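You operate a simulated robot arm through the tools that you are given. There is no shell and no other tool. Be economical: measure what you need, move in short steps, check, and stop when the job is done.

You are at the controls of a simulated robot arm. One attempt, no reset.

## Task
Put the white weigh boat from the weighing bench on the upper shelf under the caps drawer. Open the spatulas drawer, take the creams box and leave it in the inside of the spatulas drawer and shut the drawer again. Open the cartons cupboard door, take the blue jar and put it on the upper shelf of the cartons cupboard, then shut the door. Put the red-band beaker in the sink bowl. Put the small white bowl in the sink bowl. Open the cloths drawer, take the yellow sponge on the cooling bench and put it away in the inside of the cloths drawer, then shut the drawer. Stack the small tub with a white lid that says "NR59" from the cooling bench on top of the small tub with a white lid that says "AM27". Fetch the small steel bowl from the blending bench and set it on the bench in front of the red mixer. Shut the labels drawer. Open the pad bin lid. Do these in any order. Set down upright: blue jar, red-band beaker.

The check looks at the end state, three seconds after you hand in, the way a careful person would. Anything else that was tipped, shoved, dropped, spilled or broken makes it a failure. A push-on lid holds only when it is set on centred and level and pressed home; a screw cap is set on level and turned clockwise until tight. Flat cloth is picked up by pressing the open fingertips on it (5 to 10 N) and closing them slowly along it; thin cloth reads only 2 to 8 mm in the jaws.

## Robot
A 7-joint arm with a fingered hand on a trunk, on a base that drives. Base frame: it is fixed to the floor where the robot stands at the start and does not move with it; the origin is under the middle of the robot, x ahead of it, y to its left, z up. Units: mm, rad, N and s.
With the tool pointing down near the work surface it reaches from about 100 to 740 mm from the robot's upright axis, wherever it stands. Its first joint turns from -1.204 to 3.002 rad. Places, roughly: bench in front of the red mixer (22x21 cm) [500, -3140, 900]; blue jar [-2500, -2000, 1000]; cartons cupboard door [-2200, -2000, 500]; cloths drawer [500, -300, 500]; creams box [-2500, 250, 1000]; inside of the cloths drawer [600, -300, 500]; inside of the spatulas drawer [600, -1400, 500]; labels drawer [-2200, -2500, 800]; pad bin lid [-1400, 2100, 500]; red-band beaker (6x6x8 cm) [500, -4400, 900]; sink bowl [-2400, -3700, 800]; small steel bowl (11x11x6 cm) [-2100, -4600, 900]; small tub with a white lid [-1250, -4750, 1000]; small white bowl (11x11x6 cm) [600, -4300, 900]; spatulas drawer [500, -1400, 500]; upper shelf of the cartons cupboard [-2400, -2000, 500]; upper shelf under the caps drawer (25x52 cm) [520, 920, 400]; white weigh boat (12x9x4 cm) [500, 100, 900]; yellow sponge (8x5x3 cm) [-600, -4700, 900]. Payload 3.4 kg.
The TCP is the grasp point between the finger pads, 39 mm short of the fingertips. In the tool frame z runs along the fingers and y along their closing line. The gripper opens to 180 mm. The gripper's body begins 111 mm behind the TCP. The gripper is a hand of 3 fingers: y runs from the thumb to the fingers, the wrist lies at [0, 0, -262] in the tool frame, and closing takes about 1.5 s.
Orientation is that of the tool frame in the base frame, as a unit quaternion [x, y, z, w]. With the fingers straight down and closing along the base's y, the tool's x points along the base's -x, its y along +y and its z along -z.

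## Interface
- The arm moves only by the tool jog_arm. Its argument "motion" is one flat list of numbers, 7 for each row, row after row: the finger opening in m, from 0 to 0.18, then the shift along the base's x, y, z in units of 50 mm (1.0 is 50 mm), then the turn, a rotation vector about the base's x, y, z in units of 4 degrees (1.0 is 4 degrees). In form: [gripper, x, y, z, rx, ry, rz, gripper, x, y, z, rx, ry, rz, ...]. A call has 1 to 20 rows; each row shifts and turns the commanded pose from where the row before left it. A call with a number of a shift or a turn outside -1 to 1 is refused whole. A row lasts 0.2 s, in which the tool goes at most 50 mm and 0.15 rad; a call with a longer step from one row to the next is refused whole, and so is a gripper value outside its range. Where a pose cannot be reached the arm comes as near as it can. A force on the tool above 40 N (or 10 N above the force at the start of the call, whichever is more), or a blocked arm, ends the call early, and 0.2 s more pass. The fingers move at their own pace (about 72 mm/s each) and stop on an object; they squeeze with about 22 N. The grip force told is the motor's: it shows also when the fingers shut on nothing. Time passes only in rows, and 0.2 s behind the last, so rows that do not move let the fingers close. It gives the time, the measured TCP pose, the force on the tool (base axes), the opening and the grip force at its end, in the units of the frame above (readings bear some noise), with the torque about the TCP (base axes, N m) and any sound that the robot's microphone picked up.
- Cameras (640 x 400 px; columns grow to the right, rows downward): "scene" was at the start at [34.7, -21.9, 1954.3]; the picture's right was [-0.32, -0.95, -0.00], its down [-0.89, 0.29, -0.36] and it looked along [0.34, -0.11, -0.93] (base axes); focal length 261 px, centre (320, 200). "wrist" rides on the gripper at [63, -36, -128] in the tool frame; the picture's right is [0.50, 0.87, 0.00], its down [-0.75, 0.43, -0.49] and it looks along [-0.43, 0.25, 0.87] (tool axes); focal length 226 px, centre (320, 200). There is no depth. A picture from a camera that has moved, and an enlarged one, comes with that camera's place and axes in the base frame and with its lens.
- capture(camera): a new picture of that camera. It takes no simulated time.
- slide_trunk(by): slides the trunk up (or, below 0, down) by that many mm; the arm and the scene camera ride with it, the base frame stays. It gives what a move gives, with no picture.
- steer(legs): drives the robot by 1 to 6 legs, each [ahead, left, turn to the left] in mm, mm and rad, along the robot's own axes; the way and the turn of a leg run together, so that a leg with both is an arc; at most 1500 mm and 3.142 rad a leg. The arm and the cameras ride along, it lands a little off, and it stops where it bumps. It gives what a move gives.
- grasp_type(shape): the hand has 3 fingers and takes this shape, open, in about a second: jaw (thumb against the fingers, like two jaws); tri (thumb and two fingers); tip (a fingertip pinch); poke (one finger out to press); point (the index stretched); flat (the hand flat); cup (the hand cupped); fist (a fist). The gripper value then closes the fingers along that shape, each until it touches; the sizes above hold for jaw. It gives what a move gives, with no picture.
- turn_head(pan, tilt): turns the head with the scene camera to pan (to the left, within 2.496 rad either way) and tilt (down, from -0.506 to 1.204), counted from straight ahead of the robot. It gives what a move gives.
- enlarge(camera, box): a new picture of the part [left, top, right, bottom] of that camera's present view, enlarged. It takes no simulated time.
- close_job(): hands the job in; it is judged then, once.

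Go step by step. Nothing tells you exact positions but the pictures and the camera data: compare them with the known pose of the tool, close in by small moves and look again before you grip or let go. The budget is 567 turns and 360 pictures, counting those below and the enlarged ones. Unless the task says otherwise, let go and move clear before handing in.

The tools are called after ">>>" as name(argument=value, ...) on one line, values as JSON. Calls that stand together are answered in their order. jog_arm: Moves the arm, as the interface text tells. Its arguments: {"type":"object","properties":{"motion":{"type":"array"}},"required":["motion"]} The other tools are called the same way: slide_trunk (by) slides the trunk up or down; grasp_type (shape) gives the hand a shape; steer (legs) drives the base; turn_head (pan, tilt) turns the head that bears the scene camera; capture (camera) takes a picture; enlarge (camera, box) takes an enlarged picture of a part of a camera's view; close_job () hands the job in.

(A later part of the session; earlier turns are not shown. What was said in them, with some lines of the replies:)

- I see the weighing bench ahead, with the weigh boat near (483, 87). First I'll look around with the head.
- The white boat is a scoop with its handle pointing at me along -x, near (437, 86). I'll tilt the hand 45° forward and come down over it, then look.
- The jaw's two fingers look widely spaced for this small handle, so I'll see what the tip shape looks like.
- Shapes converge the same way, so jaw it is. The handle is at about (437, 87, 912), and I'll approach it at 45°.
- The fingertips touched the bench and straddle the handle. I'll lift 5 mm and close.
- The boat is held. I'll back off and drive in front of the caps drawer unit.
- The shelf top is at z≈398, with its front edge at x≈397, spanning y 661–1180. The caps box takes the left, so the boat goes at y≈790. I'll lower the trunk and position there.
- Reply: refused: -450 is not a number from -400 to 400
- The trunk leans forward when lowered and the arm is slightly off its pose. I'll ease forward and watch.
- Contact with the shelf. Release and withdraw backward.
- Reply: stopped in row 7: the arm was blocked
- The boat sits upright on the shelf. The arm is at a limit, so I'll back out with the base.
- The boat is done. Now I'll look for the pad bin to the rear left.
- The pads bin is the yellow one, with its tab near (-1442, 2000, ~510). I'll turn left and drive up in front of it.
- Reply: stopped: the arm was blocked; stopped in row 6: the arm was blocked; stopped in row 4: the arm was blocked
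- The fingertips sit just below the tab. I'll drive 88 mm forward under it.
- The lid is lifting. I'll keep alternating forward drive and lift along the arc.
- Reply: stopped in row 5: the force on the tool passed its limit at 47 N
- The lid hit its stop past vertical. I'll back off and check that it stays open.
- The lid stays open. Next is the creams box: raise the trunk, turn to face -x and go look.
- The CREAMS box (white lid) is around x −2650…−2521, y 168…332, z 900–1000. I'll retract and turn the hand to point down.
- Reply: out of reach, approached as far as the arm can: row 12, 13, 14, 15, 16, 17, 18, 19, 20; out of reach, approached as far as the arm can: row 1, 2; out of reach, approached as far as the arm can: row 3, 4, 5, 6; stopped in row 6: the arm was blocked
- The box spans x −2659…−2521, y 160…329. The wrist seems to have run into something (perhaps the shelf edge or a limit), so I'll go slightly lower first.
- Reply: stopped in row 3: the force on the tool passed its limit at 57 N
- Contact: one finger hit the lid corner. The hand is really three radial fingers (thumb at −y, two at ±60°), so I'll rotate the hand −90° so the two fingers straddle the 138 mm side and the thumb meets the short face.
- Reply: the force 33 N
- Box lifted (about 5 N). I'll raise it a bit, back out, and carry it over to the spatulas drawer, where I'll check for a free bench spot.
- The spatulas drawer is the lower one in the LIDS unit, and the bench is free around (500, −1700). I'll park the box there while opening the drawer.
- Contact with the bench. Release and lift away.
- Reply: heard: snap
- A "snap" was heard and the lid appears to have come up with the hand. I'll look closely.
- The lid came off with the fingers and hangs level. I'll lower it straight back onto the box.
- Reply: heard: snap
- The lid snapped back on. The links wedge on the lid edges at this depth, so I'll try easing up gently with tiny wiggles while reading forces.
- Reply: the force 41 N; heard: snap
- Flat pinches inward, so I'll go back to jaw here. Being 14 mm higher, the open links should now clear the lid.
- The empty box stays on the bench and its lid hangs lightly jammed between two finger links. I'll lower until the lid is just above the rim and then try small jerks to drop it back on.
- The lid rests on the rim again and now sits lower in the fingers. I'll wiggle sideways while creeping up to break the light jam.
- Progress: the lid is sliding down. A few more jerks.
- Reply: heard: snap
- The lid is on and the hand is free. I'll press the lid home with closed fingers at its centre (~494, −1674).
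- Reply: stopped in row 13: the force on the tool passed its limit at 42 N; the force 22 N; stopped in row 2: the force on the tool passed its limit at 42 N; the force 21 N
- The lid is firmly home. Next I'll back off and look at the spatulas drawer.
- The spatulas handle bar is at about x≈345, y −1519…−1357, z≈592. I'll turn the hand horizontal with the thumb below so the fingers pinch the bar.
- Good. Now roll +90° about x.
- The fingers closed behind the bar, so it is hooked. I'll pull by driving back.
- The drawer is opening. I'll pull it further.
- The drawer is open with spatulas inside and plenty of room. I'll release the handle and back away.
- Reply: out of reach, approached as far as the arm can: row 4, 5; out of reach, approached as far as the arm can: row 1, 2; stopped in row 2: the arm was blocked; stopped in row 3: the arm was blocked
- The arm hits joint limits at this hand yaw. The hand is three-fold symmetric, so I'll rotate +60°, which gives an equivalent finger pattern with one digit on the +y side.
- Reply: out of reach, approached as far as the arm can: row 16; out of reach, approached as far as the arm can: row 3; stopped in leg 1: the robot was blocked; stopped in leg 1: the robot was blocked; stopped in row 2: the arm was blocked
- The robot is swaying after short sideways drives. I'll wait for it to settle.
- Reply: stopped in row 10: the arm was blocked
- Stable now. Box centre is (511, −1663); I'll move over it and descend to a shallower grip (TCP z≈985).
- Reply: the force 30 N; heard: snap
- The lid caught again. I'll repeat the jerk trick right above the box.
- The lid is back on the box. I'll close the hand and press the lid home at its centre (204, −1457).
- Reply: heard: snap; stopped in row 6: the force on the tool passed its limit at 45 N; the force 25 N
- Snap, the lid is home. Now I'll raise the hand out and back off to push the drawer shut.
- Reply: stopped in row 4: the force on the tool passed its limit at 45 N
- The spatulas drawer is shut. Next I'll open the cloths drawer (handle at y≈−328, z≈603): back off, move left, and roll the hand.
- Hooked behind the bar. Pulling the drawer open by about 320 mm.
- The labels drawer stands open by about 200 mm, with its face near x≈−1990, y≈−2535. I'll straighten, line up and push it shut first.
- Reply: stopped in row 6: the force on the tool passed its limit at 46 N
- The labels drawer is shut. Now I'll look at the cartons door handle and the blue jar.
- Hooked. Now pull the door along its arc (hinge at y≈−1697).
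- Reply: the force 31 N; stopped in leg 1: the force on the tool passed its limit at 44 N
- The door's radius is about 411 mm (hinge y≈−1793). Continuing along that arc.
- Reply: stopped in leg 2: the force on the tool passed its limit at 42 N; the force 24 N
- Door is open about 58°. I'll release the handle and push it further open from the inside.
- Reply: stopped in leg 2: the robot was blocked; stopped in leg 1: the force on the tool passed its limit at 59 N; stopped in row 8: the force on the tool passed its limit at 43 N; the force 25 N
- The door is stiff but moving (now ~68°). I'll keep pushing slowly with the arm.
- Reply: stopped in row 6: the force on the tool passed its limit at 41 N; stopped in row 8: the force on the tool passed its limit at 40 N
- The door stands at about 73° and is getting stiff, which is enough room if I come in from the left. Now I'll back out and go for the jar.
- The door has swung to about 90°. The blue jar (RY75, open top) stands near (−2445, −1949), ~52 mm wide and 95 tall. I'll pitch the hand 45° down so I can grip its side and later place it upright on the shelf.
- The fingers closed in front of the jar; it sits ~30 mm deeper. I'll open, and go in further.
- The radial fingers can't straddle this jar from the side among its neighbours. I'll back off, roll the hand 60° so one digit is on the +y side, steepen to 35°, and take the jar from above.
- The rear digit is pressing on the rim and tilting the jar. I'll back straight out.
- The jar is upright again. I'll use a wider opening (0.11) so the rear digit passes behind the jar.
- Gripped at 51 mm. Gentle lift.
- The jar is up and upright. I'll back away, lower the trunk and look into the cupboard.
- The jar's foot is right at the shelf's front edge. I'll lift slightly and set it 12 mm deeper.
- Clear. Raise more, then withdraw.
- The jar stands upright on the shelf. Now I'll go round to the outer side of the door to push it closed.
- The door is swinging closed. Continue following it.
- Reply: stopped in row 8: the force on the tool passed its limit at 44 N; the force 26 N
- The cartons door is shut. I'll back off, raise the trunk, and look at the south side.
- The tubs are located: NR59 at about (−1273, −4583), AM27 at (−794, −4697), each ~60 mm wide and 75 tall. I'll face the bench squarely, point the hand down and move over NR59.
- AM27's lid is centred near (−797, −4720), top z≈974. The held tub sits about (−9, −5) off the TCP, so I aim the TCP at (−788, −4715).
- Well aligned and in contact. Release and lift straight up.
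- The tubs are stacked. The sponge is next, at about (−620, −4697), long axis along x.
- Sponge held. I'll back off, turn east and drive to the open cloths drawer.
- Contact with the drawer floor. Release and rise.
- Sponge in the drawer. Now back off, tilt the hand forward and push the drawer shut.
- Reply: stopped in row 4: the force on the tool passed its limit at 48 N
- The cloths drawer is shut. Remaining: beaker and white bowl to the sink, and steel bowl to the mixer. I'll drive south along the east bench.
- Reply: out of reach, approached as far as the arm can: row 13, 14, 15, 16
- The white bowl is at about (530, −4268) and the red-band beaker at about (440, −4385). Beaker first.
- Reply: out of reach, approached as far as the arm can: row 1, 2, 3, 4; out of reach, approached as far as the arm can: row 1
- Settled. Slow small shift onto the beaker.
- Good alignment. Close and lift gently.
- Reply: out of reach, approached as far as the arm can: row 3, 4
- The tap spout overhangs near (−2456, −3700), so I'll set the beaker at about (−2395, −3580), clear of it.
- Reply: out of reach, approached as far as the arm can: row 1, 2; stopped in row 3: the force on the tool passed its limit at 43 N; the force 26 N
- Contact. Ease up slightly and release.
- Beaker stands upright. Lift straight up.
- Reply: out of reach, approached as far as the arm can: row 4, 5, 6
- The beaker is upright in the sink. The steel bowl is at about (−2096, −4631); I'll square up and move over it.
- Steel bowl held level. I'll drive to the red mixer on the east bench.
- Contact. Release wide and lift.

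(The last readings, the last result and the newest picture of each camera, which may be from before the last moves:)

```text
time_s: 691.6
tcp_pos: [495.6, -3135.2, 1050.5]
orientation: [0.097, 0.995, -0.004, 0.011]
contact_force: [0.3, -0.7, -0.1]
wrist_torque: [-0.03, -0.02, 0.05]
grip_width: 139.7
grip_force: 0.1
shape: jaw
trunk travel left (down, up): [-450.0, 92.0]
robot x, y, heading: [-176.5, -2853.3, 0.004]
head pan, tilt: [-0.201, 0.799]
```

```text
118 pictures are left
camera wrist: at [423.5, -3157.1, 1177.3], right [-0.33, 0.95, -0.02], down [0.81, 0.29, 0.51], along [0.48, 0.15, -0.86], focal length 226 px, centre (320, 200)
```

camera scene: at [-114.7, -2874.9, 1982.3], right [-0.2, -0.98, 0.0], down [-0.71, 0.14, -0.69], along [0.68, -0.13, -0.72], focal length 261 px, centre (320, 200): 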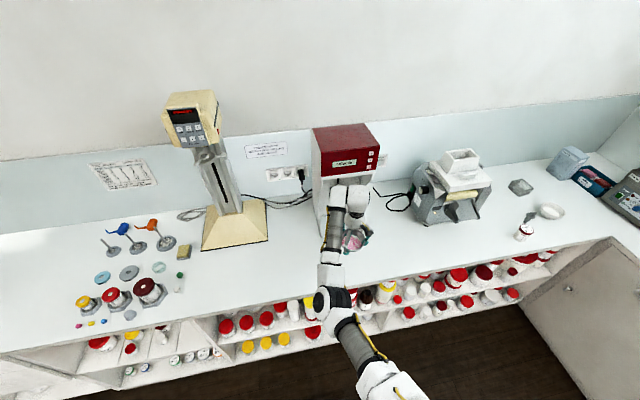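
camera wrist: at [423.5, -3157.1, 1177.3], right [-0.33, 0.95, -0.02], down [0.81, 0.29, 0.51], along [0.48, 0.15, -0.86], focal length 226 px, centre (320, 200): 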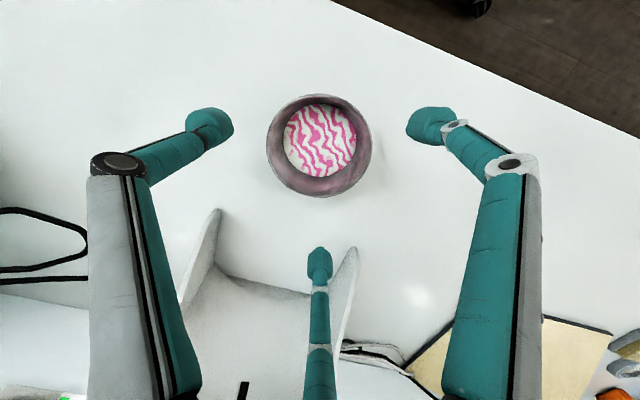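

The steel bowl is set in front of the mixer. Last item: the white bowl.

>>> steer(legs=[[-300, 0, 0], [0, -1137, 0], [300, 0, 0]])

>>> jog_arm(motion=[0.14, 0, 0, 0.1, 0, 0, 0, 0.14, 0, 0, 0.1, 0, 0, 0, 0.14, 0, 0, 0, 0, 0, 0, 0.14, 0, 0, 0, 0, 0, 0, 0.14, 0, 0, 0, 0, 0, 0, 0.14, 0, 0, 0, 0, 0, 0, 0.14, 0, 0, 0, 0, 0, 0, 0.14, 0, 0, 0, 0, 0, 0])

>>> capture(camera="wrist")

```text
time_s: 700.7
tcp_pos: [503.5, -4252.8, 1048.3]
orientation: [0.097, 0.995, -0.005, 0.012]
contact_force: [0.2, 0.4, 0.4]
wrist_torque: [0.04, 0.01, -0.03]
grip_width: 139.7
grip_force: 0.0
shape: jaw
trunk travel left (down, up): [-450.0, 92.0]
robot x, y, heading: [-170.4, -3967.9, 0.003]
head pan, tilt: [-0.201, 0.799]
```

```text
time_s: 702.5
tcp_pos: [500.7, -4253.0, 1060.6]
orientation: [0.096, 0.995, -0.004, 0.014]
contact_force: [0.2, 0.4, 0.0]
wrist_torque: [-0.01, -0.01, 0.04]
grip_width: 139.8
grip_force: 0.0
shape: jaw
trunk travel left (down, up): [-450.0, 92.0]
robot x, y, heading: [-169.1, -3972.7, 0.005]
head pan, tilt: [-0.201, 0.799]
```

```text
117 pictures are left
camera wrist: at [429.3, -4274.7, 1188.1], right [-0.32, 0.95, -0.02], down [0.81, 0.29, 0.51], along [0.49, 0.15, -0.86], focal length 226 px, centre (320, 200)
```

wrist: 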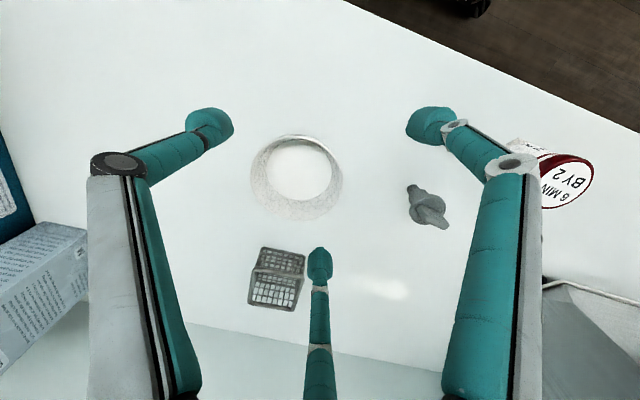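

>>> steer(legs=[[42, 0, 0]])

>>> jog_arm(motion=[0.14, 0, -0.06, 0, 0, 0, 0, 0.14, 0, -0.08, 0, 0, 0, 0, 0.14, 0, -0.08, -0.2, 0, 0, 0, 0.14, 0, -0.08, -0.3, 0, 0, 0, 0.14, 0, 0, -0.4, 0, 0, 0, 0.14, 0, 0, -0.4, 0, 0, 0, 0.14, 0, 0, -0.4, 0, 0, 0, 0.14, 0, 0, 0, 0, 0, 0])

>>> capture(camera="wrist")

```text
time_s: 703.4
tcp_pos: [542.8, -4253.1, 1061.3]
orientation: [0.097, 0.995, -0.004, 0.012]
contact_force: [-0.6, -0.9, -0.9]
wrist_torque: [0.02, 0.07, 0.02]
grip_width: 139.7
grip_force: 0.1
shape: jaw
trunk travel left (down, up): [-450.0, 92.0]
robot x, y, heading: [-127.6, -3968.8, 0.003]
head pan, tilt: [-0.201, 0.799]
```

```text
time_s: 705.1
tcp_pos: [539.5, -4267.1, 978.1]
orientation: [0.097, 0.995, -0.005, 0.013]
contact_force: [-0.5, 0.4, 0.4]
wrist_torque: [0.03, -0.02, 0.0]
grip_width: 139.8
grip_force: 0.1
shape: jaw
trunk travel left (down, up): [-450.0, 92.0]
robot x, y, heading: [-124.9, -3966.7, -0.002]
head pan, tilt: [-0.201, 0.799]
```

```text
116 pictures are left
camera wrist: at [468.1, -4288.6, 1105.1], right [-0.32, 0.95, -0.02], down [0.81, 0.29, 0.51], along [0.49, 0.15, -0.86], focal length 226 px, centre (320, 200)
```

wrist: 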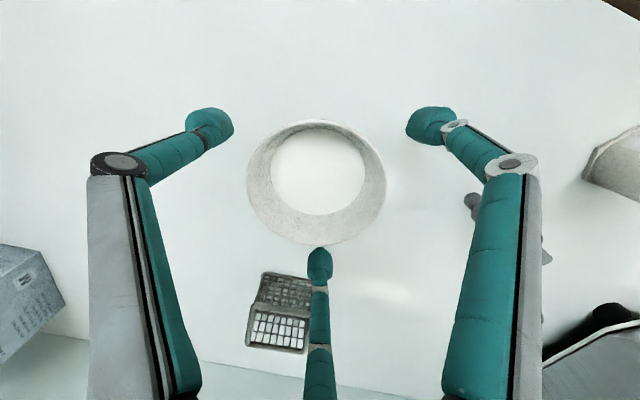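

>>> jog_arm(motion=[0.14, -0.04, -0.08, -0.26, 0, 0, 0, 0.14, 0, 0, -0.26, 0, 0, 0, 0.12, 0, 0, 0, 0, 0, 0, 0.1, 0, 0, 0, 0, 0, 0, 0.08, 0, 0, 0, 0, 0, 0, 0.0, 0, 0, 0, 0, 0, 0, 0.0, 0, 0, 0, 0, 0, 0, 0.0, 0, 0, 0, 0, 0, 0])

>>> jog_arm(motion=[0.0, 0, 0, 0.1, 0, 0, 0, 0.0, 0, 0, 0.2, 0, 0, 0, 0.0, 0, 0, 0.4, 0, 0, 0, 0.0, 0, 0, 0.5, 0, 0, 0])

>>> capture(camera="wrist")

```text
time_s: 707.0
tcp_pos: [537.9, -4272.4, 950.9]
orientation: [0.097, 0.995, -0.004, 0.013]
contact_force: [0.1, 0.0, 0.1]
wrist_torque: [0.01, 0.03, 0.01]
grip_width: 81.5
grip_force: 21.9
shape: jaw
trunk travel left (down, up): [-450.0, 92.0]
robot x, y, heading: [-125.3, -3971.9, 0.004]
head pan, tilt: [-0.201, 0.799]
```

```text
time_s: 708.0
tcp_pos: [538.1, -4270.9, 1012.8]
orientation: [0.097, 0.995, -0.004, 0.013]
contact_force: [0.4, -0.3, -1.6]
wrist_torque: [-0.02, 0.0, 0.03]
grip_width: 82.0
grip_force: 21.7
shape: jaw
trunk travel left (down, up): [-450.0, 92.0]
robot x, y, heading: [-128.3, -3970.4, 0.006]
head pan, tilt: [-0.201, 0.799]
```

```text
115 pictures are left
camera wrist: at [466.7, -4292.6, 1138.7], right [-0.32, 0.95, -0.02], down [0.81, 0.29, 0.51], along [0.49, 0.15, -0.86], focal length 226 px, centre (320, 200)
```

wrist: 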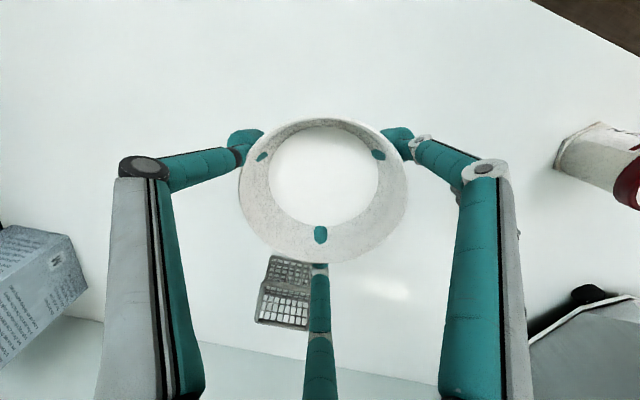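

>>> jog_arm(motion=[0.0, 0, 0, 0.5, 0, 0, 0, 0.0, 0, 0, 0.4, 0, 0, 0])

>>> steer(legs=[[-550, 0, 0], [0, 0, 3.135], [0, 125, 0], [750, 0, 0]])

>>> jog_arm(motion=[0.0, 0, 0, 0, 0, 0, 0, 0.0, 0, 0, 0, 0, 0, 0, 0.0, 0, 0, 0, 0, 0, 0, 0.0, 0, 0, 0, 0, 0, 0, 0.0, 0, 0, 0, 0, 0, 0])

>>> turn_head(pan=-0.3, tilt=0.85)

>>> capture(camera="scene")

```text
time_s: 708.5
tcp_pos: [539.4, -4270.7, 1056.7]
orientation: [0.097, 0.995, -0.005, 0.014]
contact_force: [0.0, -0.1, -2.4]
wrist_torque: [-0.02, 0.02, 0.01]
grip_width: 81.8
grip_force: 21.8
shape: jaw
trunk travel left (down, up): [-450.0, 92.0]
robot x, y, heading: [-128.2, -3971.4, -0.0]
head pan, tilt: [-0.201, 0.799]
```

```text
time_s: 723.6
tcp_pos: [-2102.5, -3820.6, 1061.2]
orientation: [0.995, -0.094, -0.015, -0.01]
contact_force: [0.3, -1.1, -2.1]
wrist_torque: [0.11, -0.03, 0.0]
grip_width: 80.7
grip_force: 21.8
shape: jaw
trunk travel left (down, up): [-450.0, 92.0]
robot x, y, heading: [-1432.6, -4102.4, -3.135]
head pan, tilt: [-0.201, 0.799]
```

```text
time_s: 724.8
tcp_pos: [-2099.5, -3826.5, 1063.9]
orientation: [0.995, -0.094, -0.017, -0.012]
contact_force: [0.9, 0.7, -0.7]
wrist_torque: [-0.02, -0.02, 0.01]
grip_width: 80.0
grip_force: 22.3
shape: jaw
trunk travel left (down, up): [-450.0, 92.0]
robot x, y, heading: [-1434.9, -4104.9, -3.137]
head pan, tilt: [-0.201, 0.799]
```

```text
time_s: 725.5
tcp_pos: [-2099.8, -3846.9, 1067.9]
orientation: [0.995, -0.094, -0.017, -0.019]
contact_force: [-0.8, -0.3, -2.1]
wrist_torque: [0.04, -0.02, -0.02]
grip_width: 80.2
grip_force: 21.7
shape: jaw
trunk travel left (down, up): [-450.0, 92.0]
robot x, y, heading: [-1434.1, -4105.5, -3.14]
head pan, tilt: [-0.3, 0.85]
```

```text
114 pictures are left
camera scene: at [-1488.1, -4113.2, 1978.6], right [0.29, 0.96, 0.01], down [0.72, -0.21, -0.66], along [-0.63, 0.2, -0.75], focal length 261 px, centre (320, 200)
```

scene: 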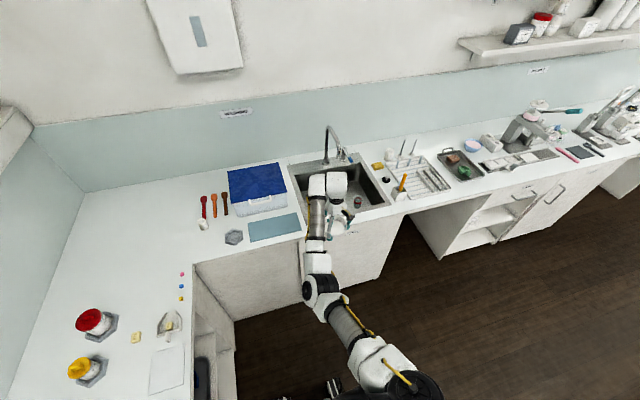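

>>> steer(legs=[[295, -20, 0]])

>>> jog_arm(motion=[0.0, 0, 0, 0, 0, 0, 0, 0.0, 0, 0, 0, 0, 0, 0, 0.0, 0, 0, 0, 0, 0, 0, 0.0, 0, 0, 0, 0, 0, 0, 0.0, 0, 0, 0, 0, 0, 0, 0.0, 0, 0, 0, 0, 0, 0, 0.0, 0, 0, 0, 0, 0, 0, 0.0, 0, 0, 0, 0, 0, 0, 0.0, 0, 0, 0, 0, 0, 0, 0.0, 0, 0, 0, 0, 0, 0, 0.0, 0, 0, 0, 0, 0, 0, 0.0, 0, 0, 0, 0, 0, 0, 0.0, 0, 0, 0, 0, 0, 0, 0.0, 0, 0, 0, 0, 0, 0, 0.0, 0, 0, 0, 0, 0, 0])

>>> jog_arm(motion=[0.0, 0, 0, 0, 0, 0, 0, 0.0, 0, 0, 0, 0, 0, 0, 0.0, 0, 0, 0, 0, 0, 0])

>>> capture(camera="wrist")

```text
time_s: 727.5
tcp_pos: [-2395.2, -3794.3, 1059.7]
orientation: [0.995, -0.095, -0.015, -0.008]
contact_force: [0.1, 0.6, -2.2]
wrist_torque: [-0.04, 0.03, 0.0]
grip_width: 80.3
grip_force: 22.2
shape: jaw
trunk travel left (down, up): [-450.0, 92.0]
robot x, y, heading: [-1728.5, -4085.4, -3.134]
head pan, tilt: [-0.3, 0.85]
```

```text
time_s: 730.7
tcp_pos: [-2390.6, -3802.3, 1064.4]
orientation: [0.995, -0.094, -0.016, -0.011]
contact_force: [0.7, 0.0, -1.4]
wrist_torque: [0.01, -0.04, -0.03]
grip_width: 80.0
grip_force: 22.2
shape: jaw
trunk travel left (down, up): [-450.0, 92.0]
robot x, y, heading: [-1726.7, -4084.8, -3.141]
head pan, tilt: [-0.3, 0.85]
```

```text
time_s: 731.5
tcp_pos: [-2392.4, -3800.7, 1064.1]
orientation: [0.995, -0.094, -0.016, -0.011]
contact_force: [-0.4, -1.0, -1.7]
wrist_torque: [0.01, 0.0, 0.02]
grip_width: 80.1
grip_force: 22.1
shape: jaw
trunk travel left (down, up): [-450.0, 92.0]
robot x, y, heading: [-1723.3, -4082.7, -3.135]
head pan, tilt: [-0.3, 0.85]
```

```text
113 pictures are left
camera wrist: at [-2318.9, -3780.2, 1190.8], right [0.33, -0.94, -0.03], down [-0.81, -0.3, 0.51], along [-0.49, -0.14, -0.86], focal length 226 px, centre (320, 200)
```

wrist: 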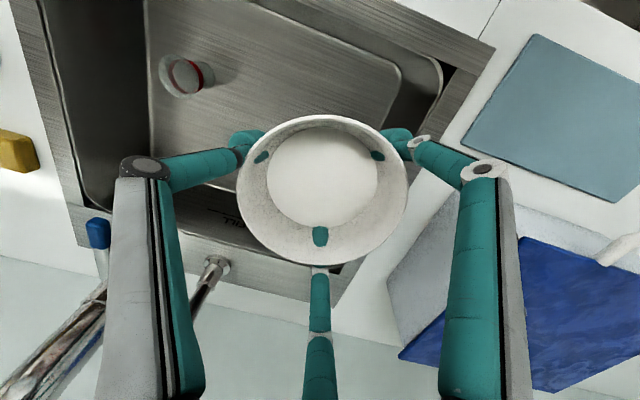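

>>> steer(legs=[[-28, 0, 0]])

>>> slide_trunk(by=-170)

>>> jog_arm(motion=[0.0, 0, 0, -0.3, 0, 0, 0, 0.0, 0, 0, -0.5, 0, 0, 0, 0.0, 0, 0, 0, 0, 0, 0])

>>> capture(camera="wrist")

```text
time_s: 732.4
tcp_pos: [-2363.4, -3800.5, 1062.8]
orientation: [0.995, -0.095, -0.017, -0.011]
contact_force: [0.1, -0.7, -1.6]
wrist_torque: [-0.03, 0.01, 0.01]
grip_width: 80.0
grip_force: 22.0
shape: jaw
trunk travel left (down, up): [-450.0, 92.0]
robot x, y, heading: [-1698.3, -4082.1, -3.131]
head pan, tilt: [-0.3, 0.85]
```

```text
time_s: 734.3
tcp_pos: [-2358.5, -3802.7, 898.0]
orientation: [0.995, -0.095, -0.019, -0.01]
contact_force: [0.6, 0.0, -0.7]
wrist_torque: [-0.01, 0.01, -0.02]
grip_width: 80.0
grip_force: 22.0
shape: jaw
trunk travel left (down, up): [-280.0, 262.0]
robot x, y, heading: [-1700.7, -4090.8, -3.132]
head pan, tilt: [-0.3, 0.85]
```

```text
time_s: 735.1
tcp_pos: [-2358.4, -3802.5, 857.0]
orientation: [0.995, -0.096, -0.019, -0.011]
contact_force: [-0.8, 0.5, -1.1]
wrist_torque: [-0.02, 0.01, -0.01]
grip_width: 79.8
grip_force: 21.2
shape: jaw
trunk travel left (down, up): [-280.0, 262.0]
robot x, y, heading: [-1698.7, -4086.7, -3.133]
head pan, tilt: [-0.3, 0.85]
```

```text
112 pictures are left
camera wrist: at [-2286.3, -3781.1, 983.6], right [0.33, -0.94, -0.04], down [-0.8, -0.3, 0.51], along [-0.5, -0.14, -0.86], focal length 226 px, centre (320, 200)
```

wrist: 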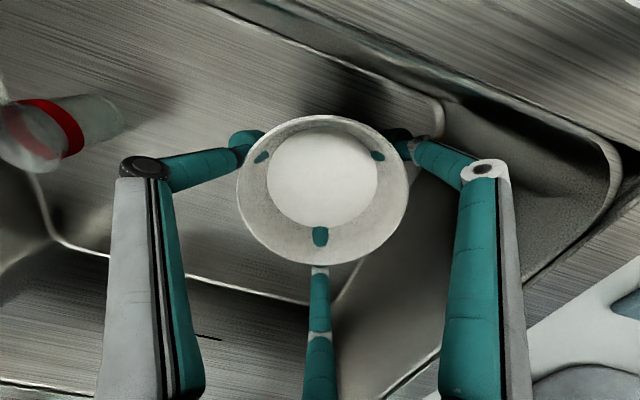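

>>> jog_arm(motion=[0.0, -0.08, 0.08, -0.3, 0, 0, 0, 0.0, 0, 0, -0.4, 0, 0, 0, 0.0, 0, 0, -0.2, 0, 0, 0, 0.0, 0, 0, -0.1, 0, 0, 0, 0.0, 0, 0, 0, 0, 0, 0])

>>> jog_arm(motion=[0.0, 0, 0, -0.06, 0, 0, 0, 0.0, 0, 0, -0.06, 0, 0, 0, 0.0, 0, 0, 0, 0, 0, 0])

```text
time_s: 736.3
tcp_pos: [-2363.3, -3796.9, 806.3]
orientation: [0.995, -0.095, -0.019, -0.012]
contact_force: [0.2, -0.2, -1.4]
wrist_torque: [-0.01, 0.01, 0.0]
grip_width: 80.1
grip_force: 21.3
shape: jaw
trunk travel left (down, up): [-280.0, 262.0]
robot x, y, heading: [-1698.1, -4088.2, -3.139]
head pan, tilt: [-0.3, 0.85]
```

```text
time_s: 737.1
tcp_pos: [-2363.4, -3797.5, 800.2]
orientation: [0.995, -0.095, -0.018, -0.01]
contact_force: [-0.5, -0.4, -1.7]
wrist_torque: [-0.01, 0.0, -0.01]
grip_width: 80.1
grip_force: 22.0
shape: jaw
trunk travel left (down, up): [-280.0, 262.0]
robot x, y, heading: [-1699.1, -4083.2, -3.135]
head pan, tilt: [-0.3, 0.85]
```

>>> jog_arm(motion=[0.0, 0, 0, -0.06, 0, 0, 0, 0.0, 0, 0, 0, 0, 0, 0])

>>> jog_arm(motion=[0.0, 0, 0, -0.05, 0, 0, 0, 0.0, 0, 0, 0, 0, 0, 0])

>>> jog_arm(motion=[0.0, 0, 0, -0.05, 0, 0, 0, 0.0, 0, 0, 0, 0, 0, 0])

```text
time_s: 737.7
tcp_pos: [-2362.8, -3797.6, 798.0]
orientation: [0.995, -0.095, -0.019, -0.012]
contact_force: [-0.9, 0.2, 3.3]
wrist_torque: [-0.14, -0.11, 0.0]
grip_width: 80.0
grip_force: 21.9
shape: jaw
trunk travel left (down, up): [-280.0, 262.0]
robot x, y, heading: [-1698.1, -4087.0, -3.141]
head pan, tilt: [-0.3, 0.85]
```

```text
time_s: 738.3
tcp_pos: [-2363.3, -3798.4, 794.4]
orientation: [0.995, -0.095, -0.019, -0.012]
contact_force: [0.2, 0.9, 3.4]
wrist_torque: [0.08, -0.12, -0.02]
grip_width: 76.6
grip_force: 21.6
shape: jaw
trunk travel left (down, up): [-280.0, 262.0]
robot x, y, heading: [-1696.8, -4081.4, -3.139]
head pan, tilt: [-0.3, 0.85]
```

```text
time_s: 738.9
tcp_pos: [-2363.0, -3798.6, 792.1]
orientation: [0.995, -0.095, -0.018, -0.012]
contact_force: [-1.8, -0.5, 6.6]
wrist_torque: [-0.02, -0.18, -0.01]
grip_width: 75.1
grip_force: 22.4
shape: jaw
trunk travel left (down, up): [-280.0, 262.0]
robot x, y, heading: [-1700.3, -4086.9, -3.138]
head pan, tilt: [-0.3, 0.85]
```

The bowl is resting on the sink bottom. Release and rise.

>>> jog_arm(motion=[0.095, 0, 0, 0.02, 0, 0, 0, 0.11, 0, 0, 0, 0, 0, 0, 0.12, 0, 0, 0, 0, 0, 0, 0.12, 0, 0, 0, 0, 0, 0, 0.12, 0, 0, 0.2, 0, 0, 0, 0.12, 0, 0, 0.4, 0, 0, 0, 0.12, 0, 0, 0.6, 0, 0, 0, 0.12, 0, 0, 0.7, 0, 0, 0])

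>>> slide_trunk(by=170)

>>> capture(camera="wrist")

```text
time_s: 740.7
tcp_pos: [-2362.3, -3799.0, 888.7]
orientation: [0.995, -0.095, -0.018, -0.011]
contact_force: [-0.6, 0.1, -0.8]
wrist_torque: [0.01, 0.03, 0.04]
grip_width: 119.7
grip_force: 0.0
shape: jaw
trunk travel left (down, up): [-280.0, 262.0]
robot x, y, heading: [-1696.7, -4081.2, -3.137]
head pan, tilt: [-0.3, 0.85]
```

```text
time_s: 742.6
tcp_pos: [-2363.8, -3797.4, 1059.3]
orientation: [0.995, -0.096, -0.018, -0.011]
contact_force: [-0.1, 0.7, -0.1]
wrist_torque: [0.01, -0.03, -0.01]
grip_width: 119.6
grip_force: 0.1
shape: jaw
trunk travel left (down, up): [-450.0, 92.0]
robot x, y, heading: [-1698.2, -4084.7, -3.133]
head pan, tilt: [-0.3, 0.85]
```

```text
111 pictures are left
camera wrist: at [-2290.8, -3776.6, 1184.9], right [0.33, -0.94, -0.04], down [-0.81, -0.3, 0.51], along [-0.49, -0.14, -0.86], focal length 226 px, centre (320, 200)
```

wrist: 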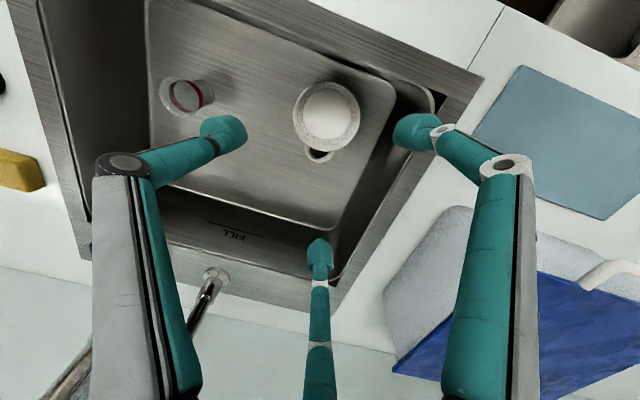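

Both are in the sink. I'll back clear and take a last look round (door, drawers, bin).

>>> steer(legs=[[-500, 0, 0]])

>>> turn_head(pan=-1.55, tilt=0.25)

>>> capture(camera="scene")

>>> enlarge(camera="scene", box=[240, 130, 400, 230])

```text
time_s: 745.5
tcp_pos: [-1858.5, -3790.0, 1058.8]
orientation: [0.995, -0.101, -0.019, -0.01]
contact_force: [-0.3, -0.3, 0.1]
wrist_torque: [0.05, 0.02, 0.0]
grip_width: 119.3
grip_force: 0.1
shape: jaw
trunk travel left (down, up): [-450.0, 92.0]
robot x, y, heading: [-1199.1, -4086.2, 3.14]
head pan, tilt: [-0.3, 0.85]
```

```text
time_s: 747.0
tcp_pos: [-1857.3, -3790.9, 1060.8]
orientation: [0.995, -0.102, -0.021, -0.011]
contact_force: [0.0, -0.2, 0.4]
wrist_torque: [-0.02, 0.01, 0.0]
grip_width: 119.6
grip_force: 0.0
shape: jaw
trunk travel left (down, up): [-450.0, 92.0]
robot x, y, heading: [-1196.6, -4082.4, 3.136]
head pan, tilt: [-1.55, 0.25]
```

```text
110 pictures are left
camera scene: at [-1179.6, -3986.6, 2031.5], right [1.0, 0.02, 0.0], down [0.01, -0.25, -0.97], along [-0.01, 0.97, -0.25], focal length 261 px, centre (320, 200)
```

scene: 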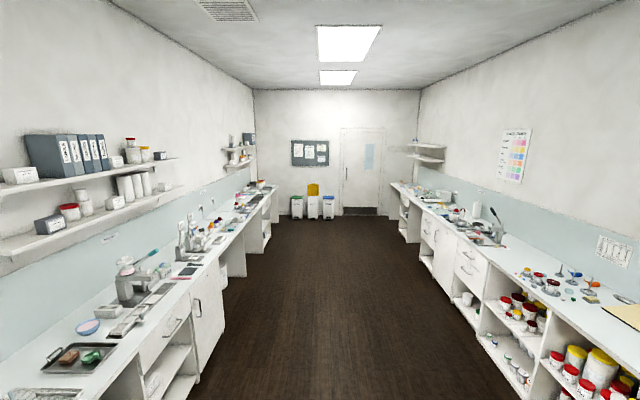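

```text
4.00 times, centred on (320, 180) of scene
camera zoom: at [-1179.6, -3986.6, 2031.5], right [1.0, 0.02, 0.0], down [0.01, -0.25, -0.97], along [-0.01, 0.97, -0.25], focal length 1045 px, centre (320, 280)
```

zoom: 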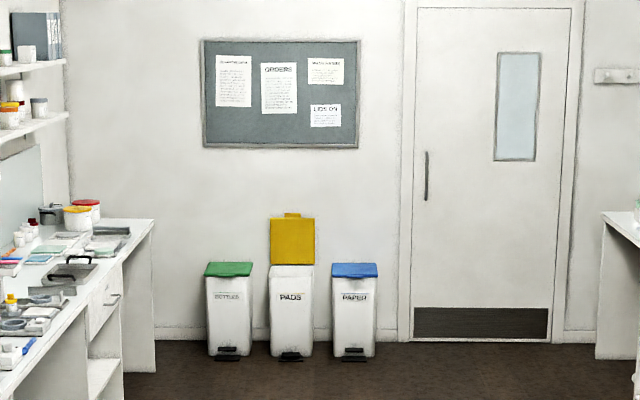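

>>> enlarge(camera="scene", box=[100, 220, 280, 400])

>>> enlarge(camera="scene", box=[390, 170, 540, 300])

```text
2.22 times, centred on (190, 310) of scene
camera zoom: at [-1179.6, -3986.6, 2031.5], right [1.0, 0.02, 0.0], down [0.01, -0.25, -0.97], along [-0.01, 0.97, -0.25], focal length 581 px, centre (609, -44)
```

zoom: 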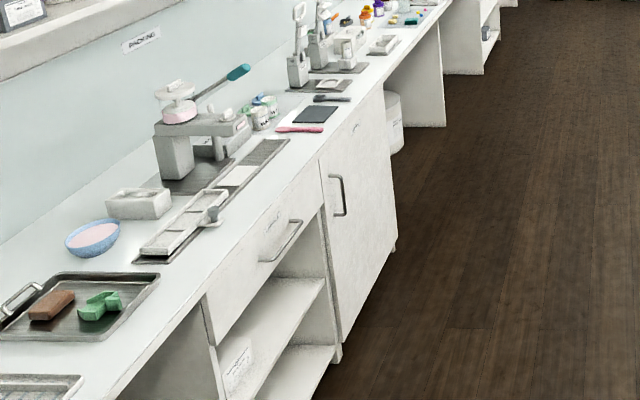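

```text
3.08 times, centred on (465, 235) of scene
camera zoom: at [-1179.6, -3986.6, 2031.5], right [1.0, 0.02, 0.0], down [0.01, -0.25, -0.97], along [-0.01, 0.97, -0.25], focal length 804 px, centre (-126, 92)
```

zoom: 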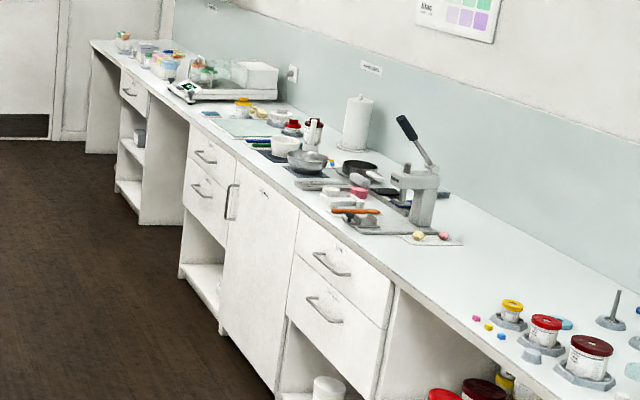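

>>> enlarge(camera="scene", box=[170, 250, 240, 330])

>>> enlarge(camera="scene", box=[425, 220, 490, 290])

```text
5.00 times, centred on (205, 290) of scene
camera zoom: at [-1179.6, -3986.6, 2031.5], right [1.0, 0.02, 0.0], down [0.01, -0.25, -0.97], along [-0.01, 0.97, -0.25], focal length 1306 px, centre (895, -250)
```

zoom: 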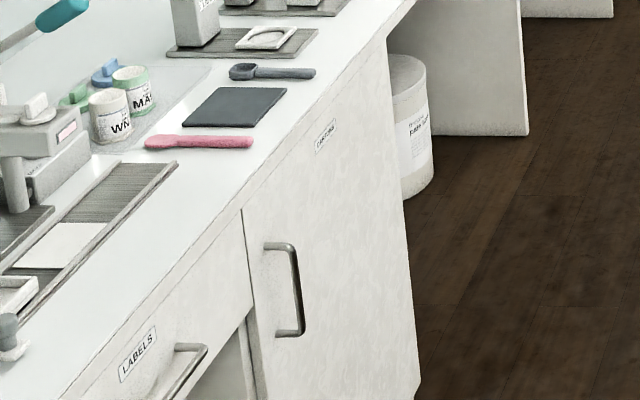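

```text
5.71 times, centred on (458, 255) of scene
camera zoom: at [-1179.6, -3986.6, 2031.5], right [1.0, 0.02, 0.0], down [0.01, -0.25, -0.97], along [-0.01, 0.97, -0.25], focal length 1493 px, centre (-466, -114)
```

zoom: 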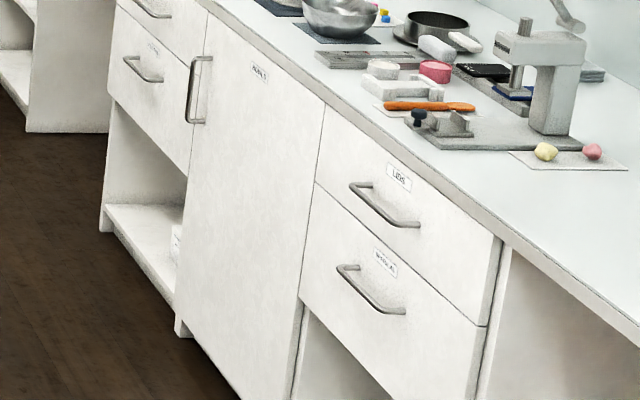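

All drawers and the door are flush, the pad bin lid is open, and the hand is clear. Handing in.

>>> close_job()

```text
The job is handed in.
```

All ten jobs are done, and I have handed in with the hand empty and clear. I have not seen the result of the check.

- **Weigh boat:** it is on the upper shelf under the caps drawer.
- **Creams box:** it is in the spatulas drawer, which is shut. The box's lid popped off twice while I was handling it; I pressed it back on and heard it click home.
- **Blue jar:** it was standing upright on the upper shelf when I shut the cartons cupboard door. I did not look inside after that. I brushed and briefly tilted it while gripping it.
- **Sink bowl:** the red-band beaker is upright, and the small white bowl is next to it.
- **Yellow sponge:** it is in the cloths drawer, which is shut.
- **Tubs:** NR59 is stacked on AM27.
- **Steel bowl:** it is on the bench in front of the red mixer.
- **Labels drawer and pad bin:** the drawer is shut, and the bin lid is open and staying open.
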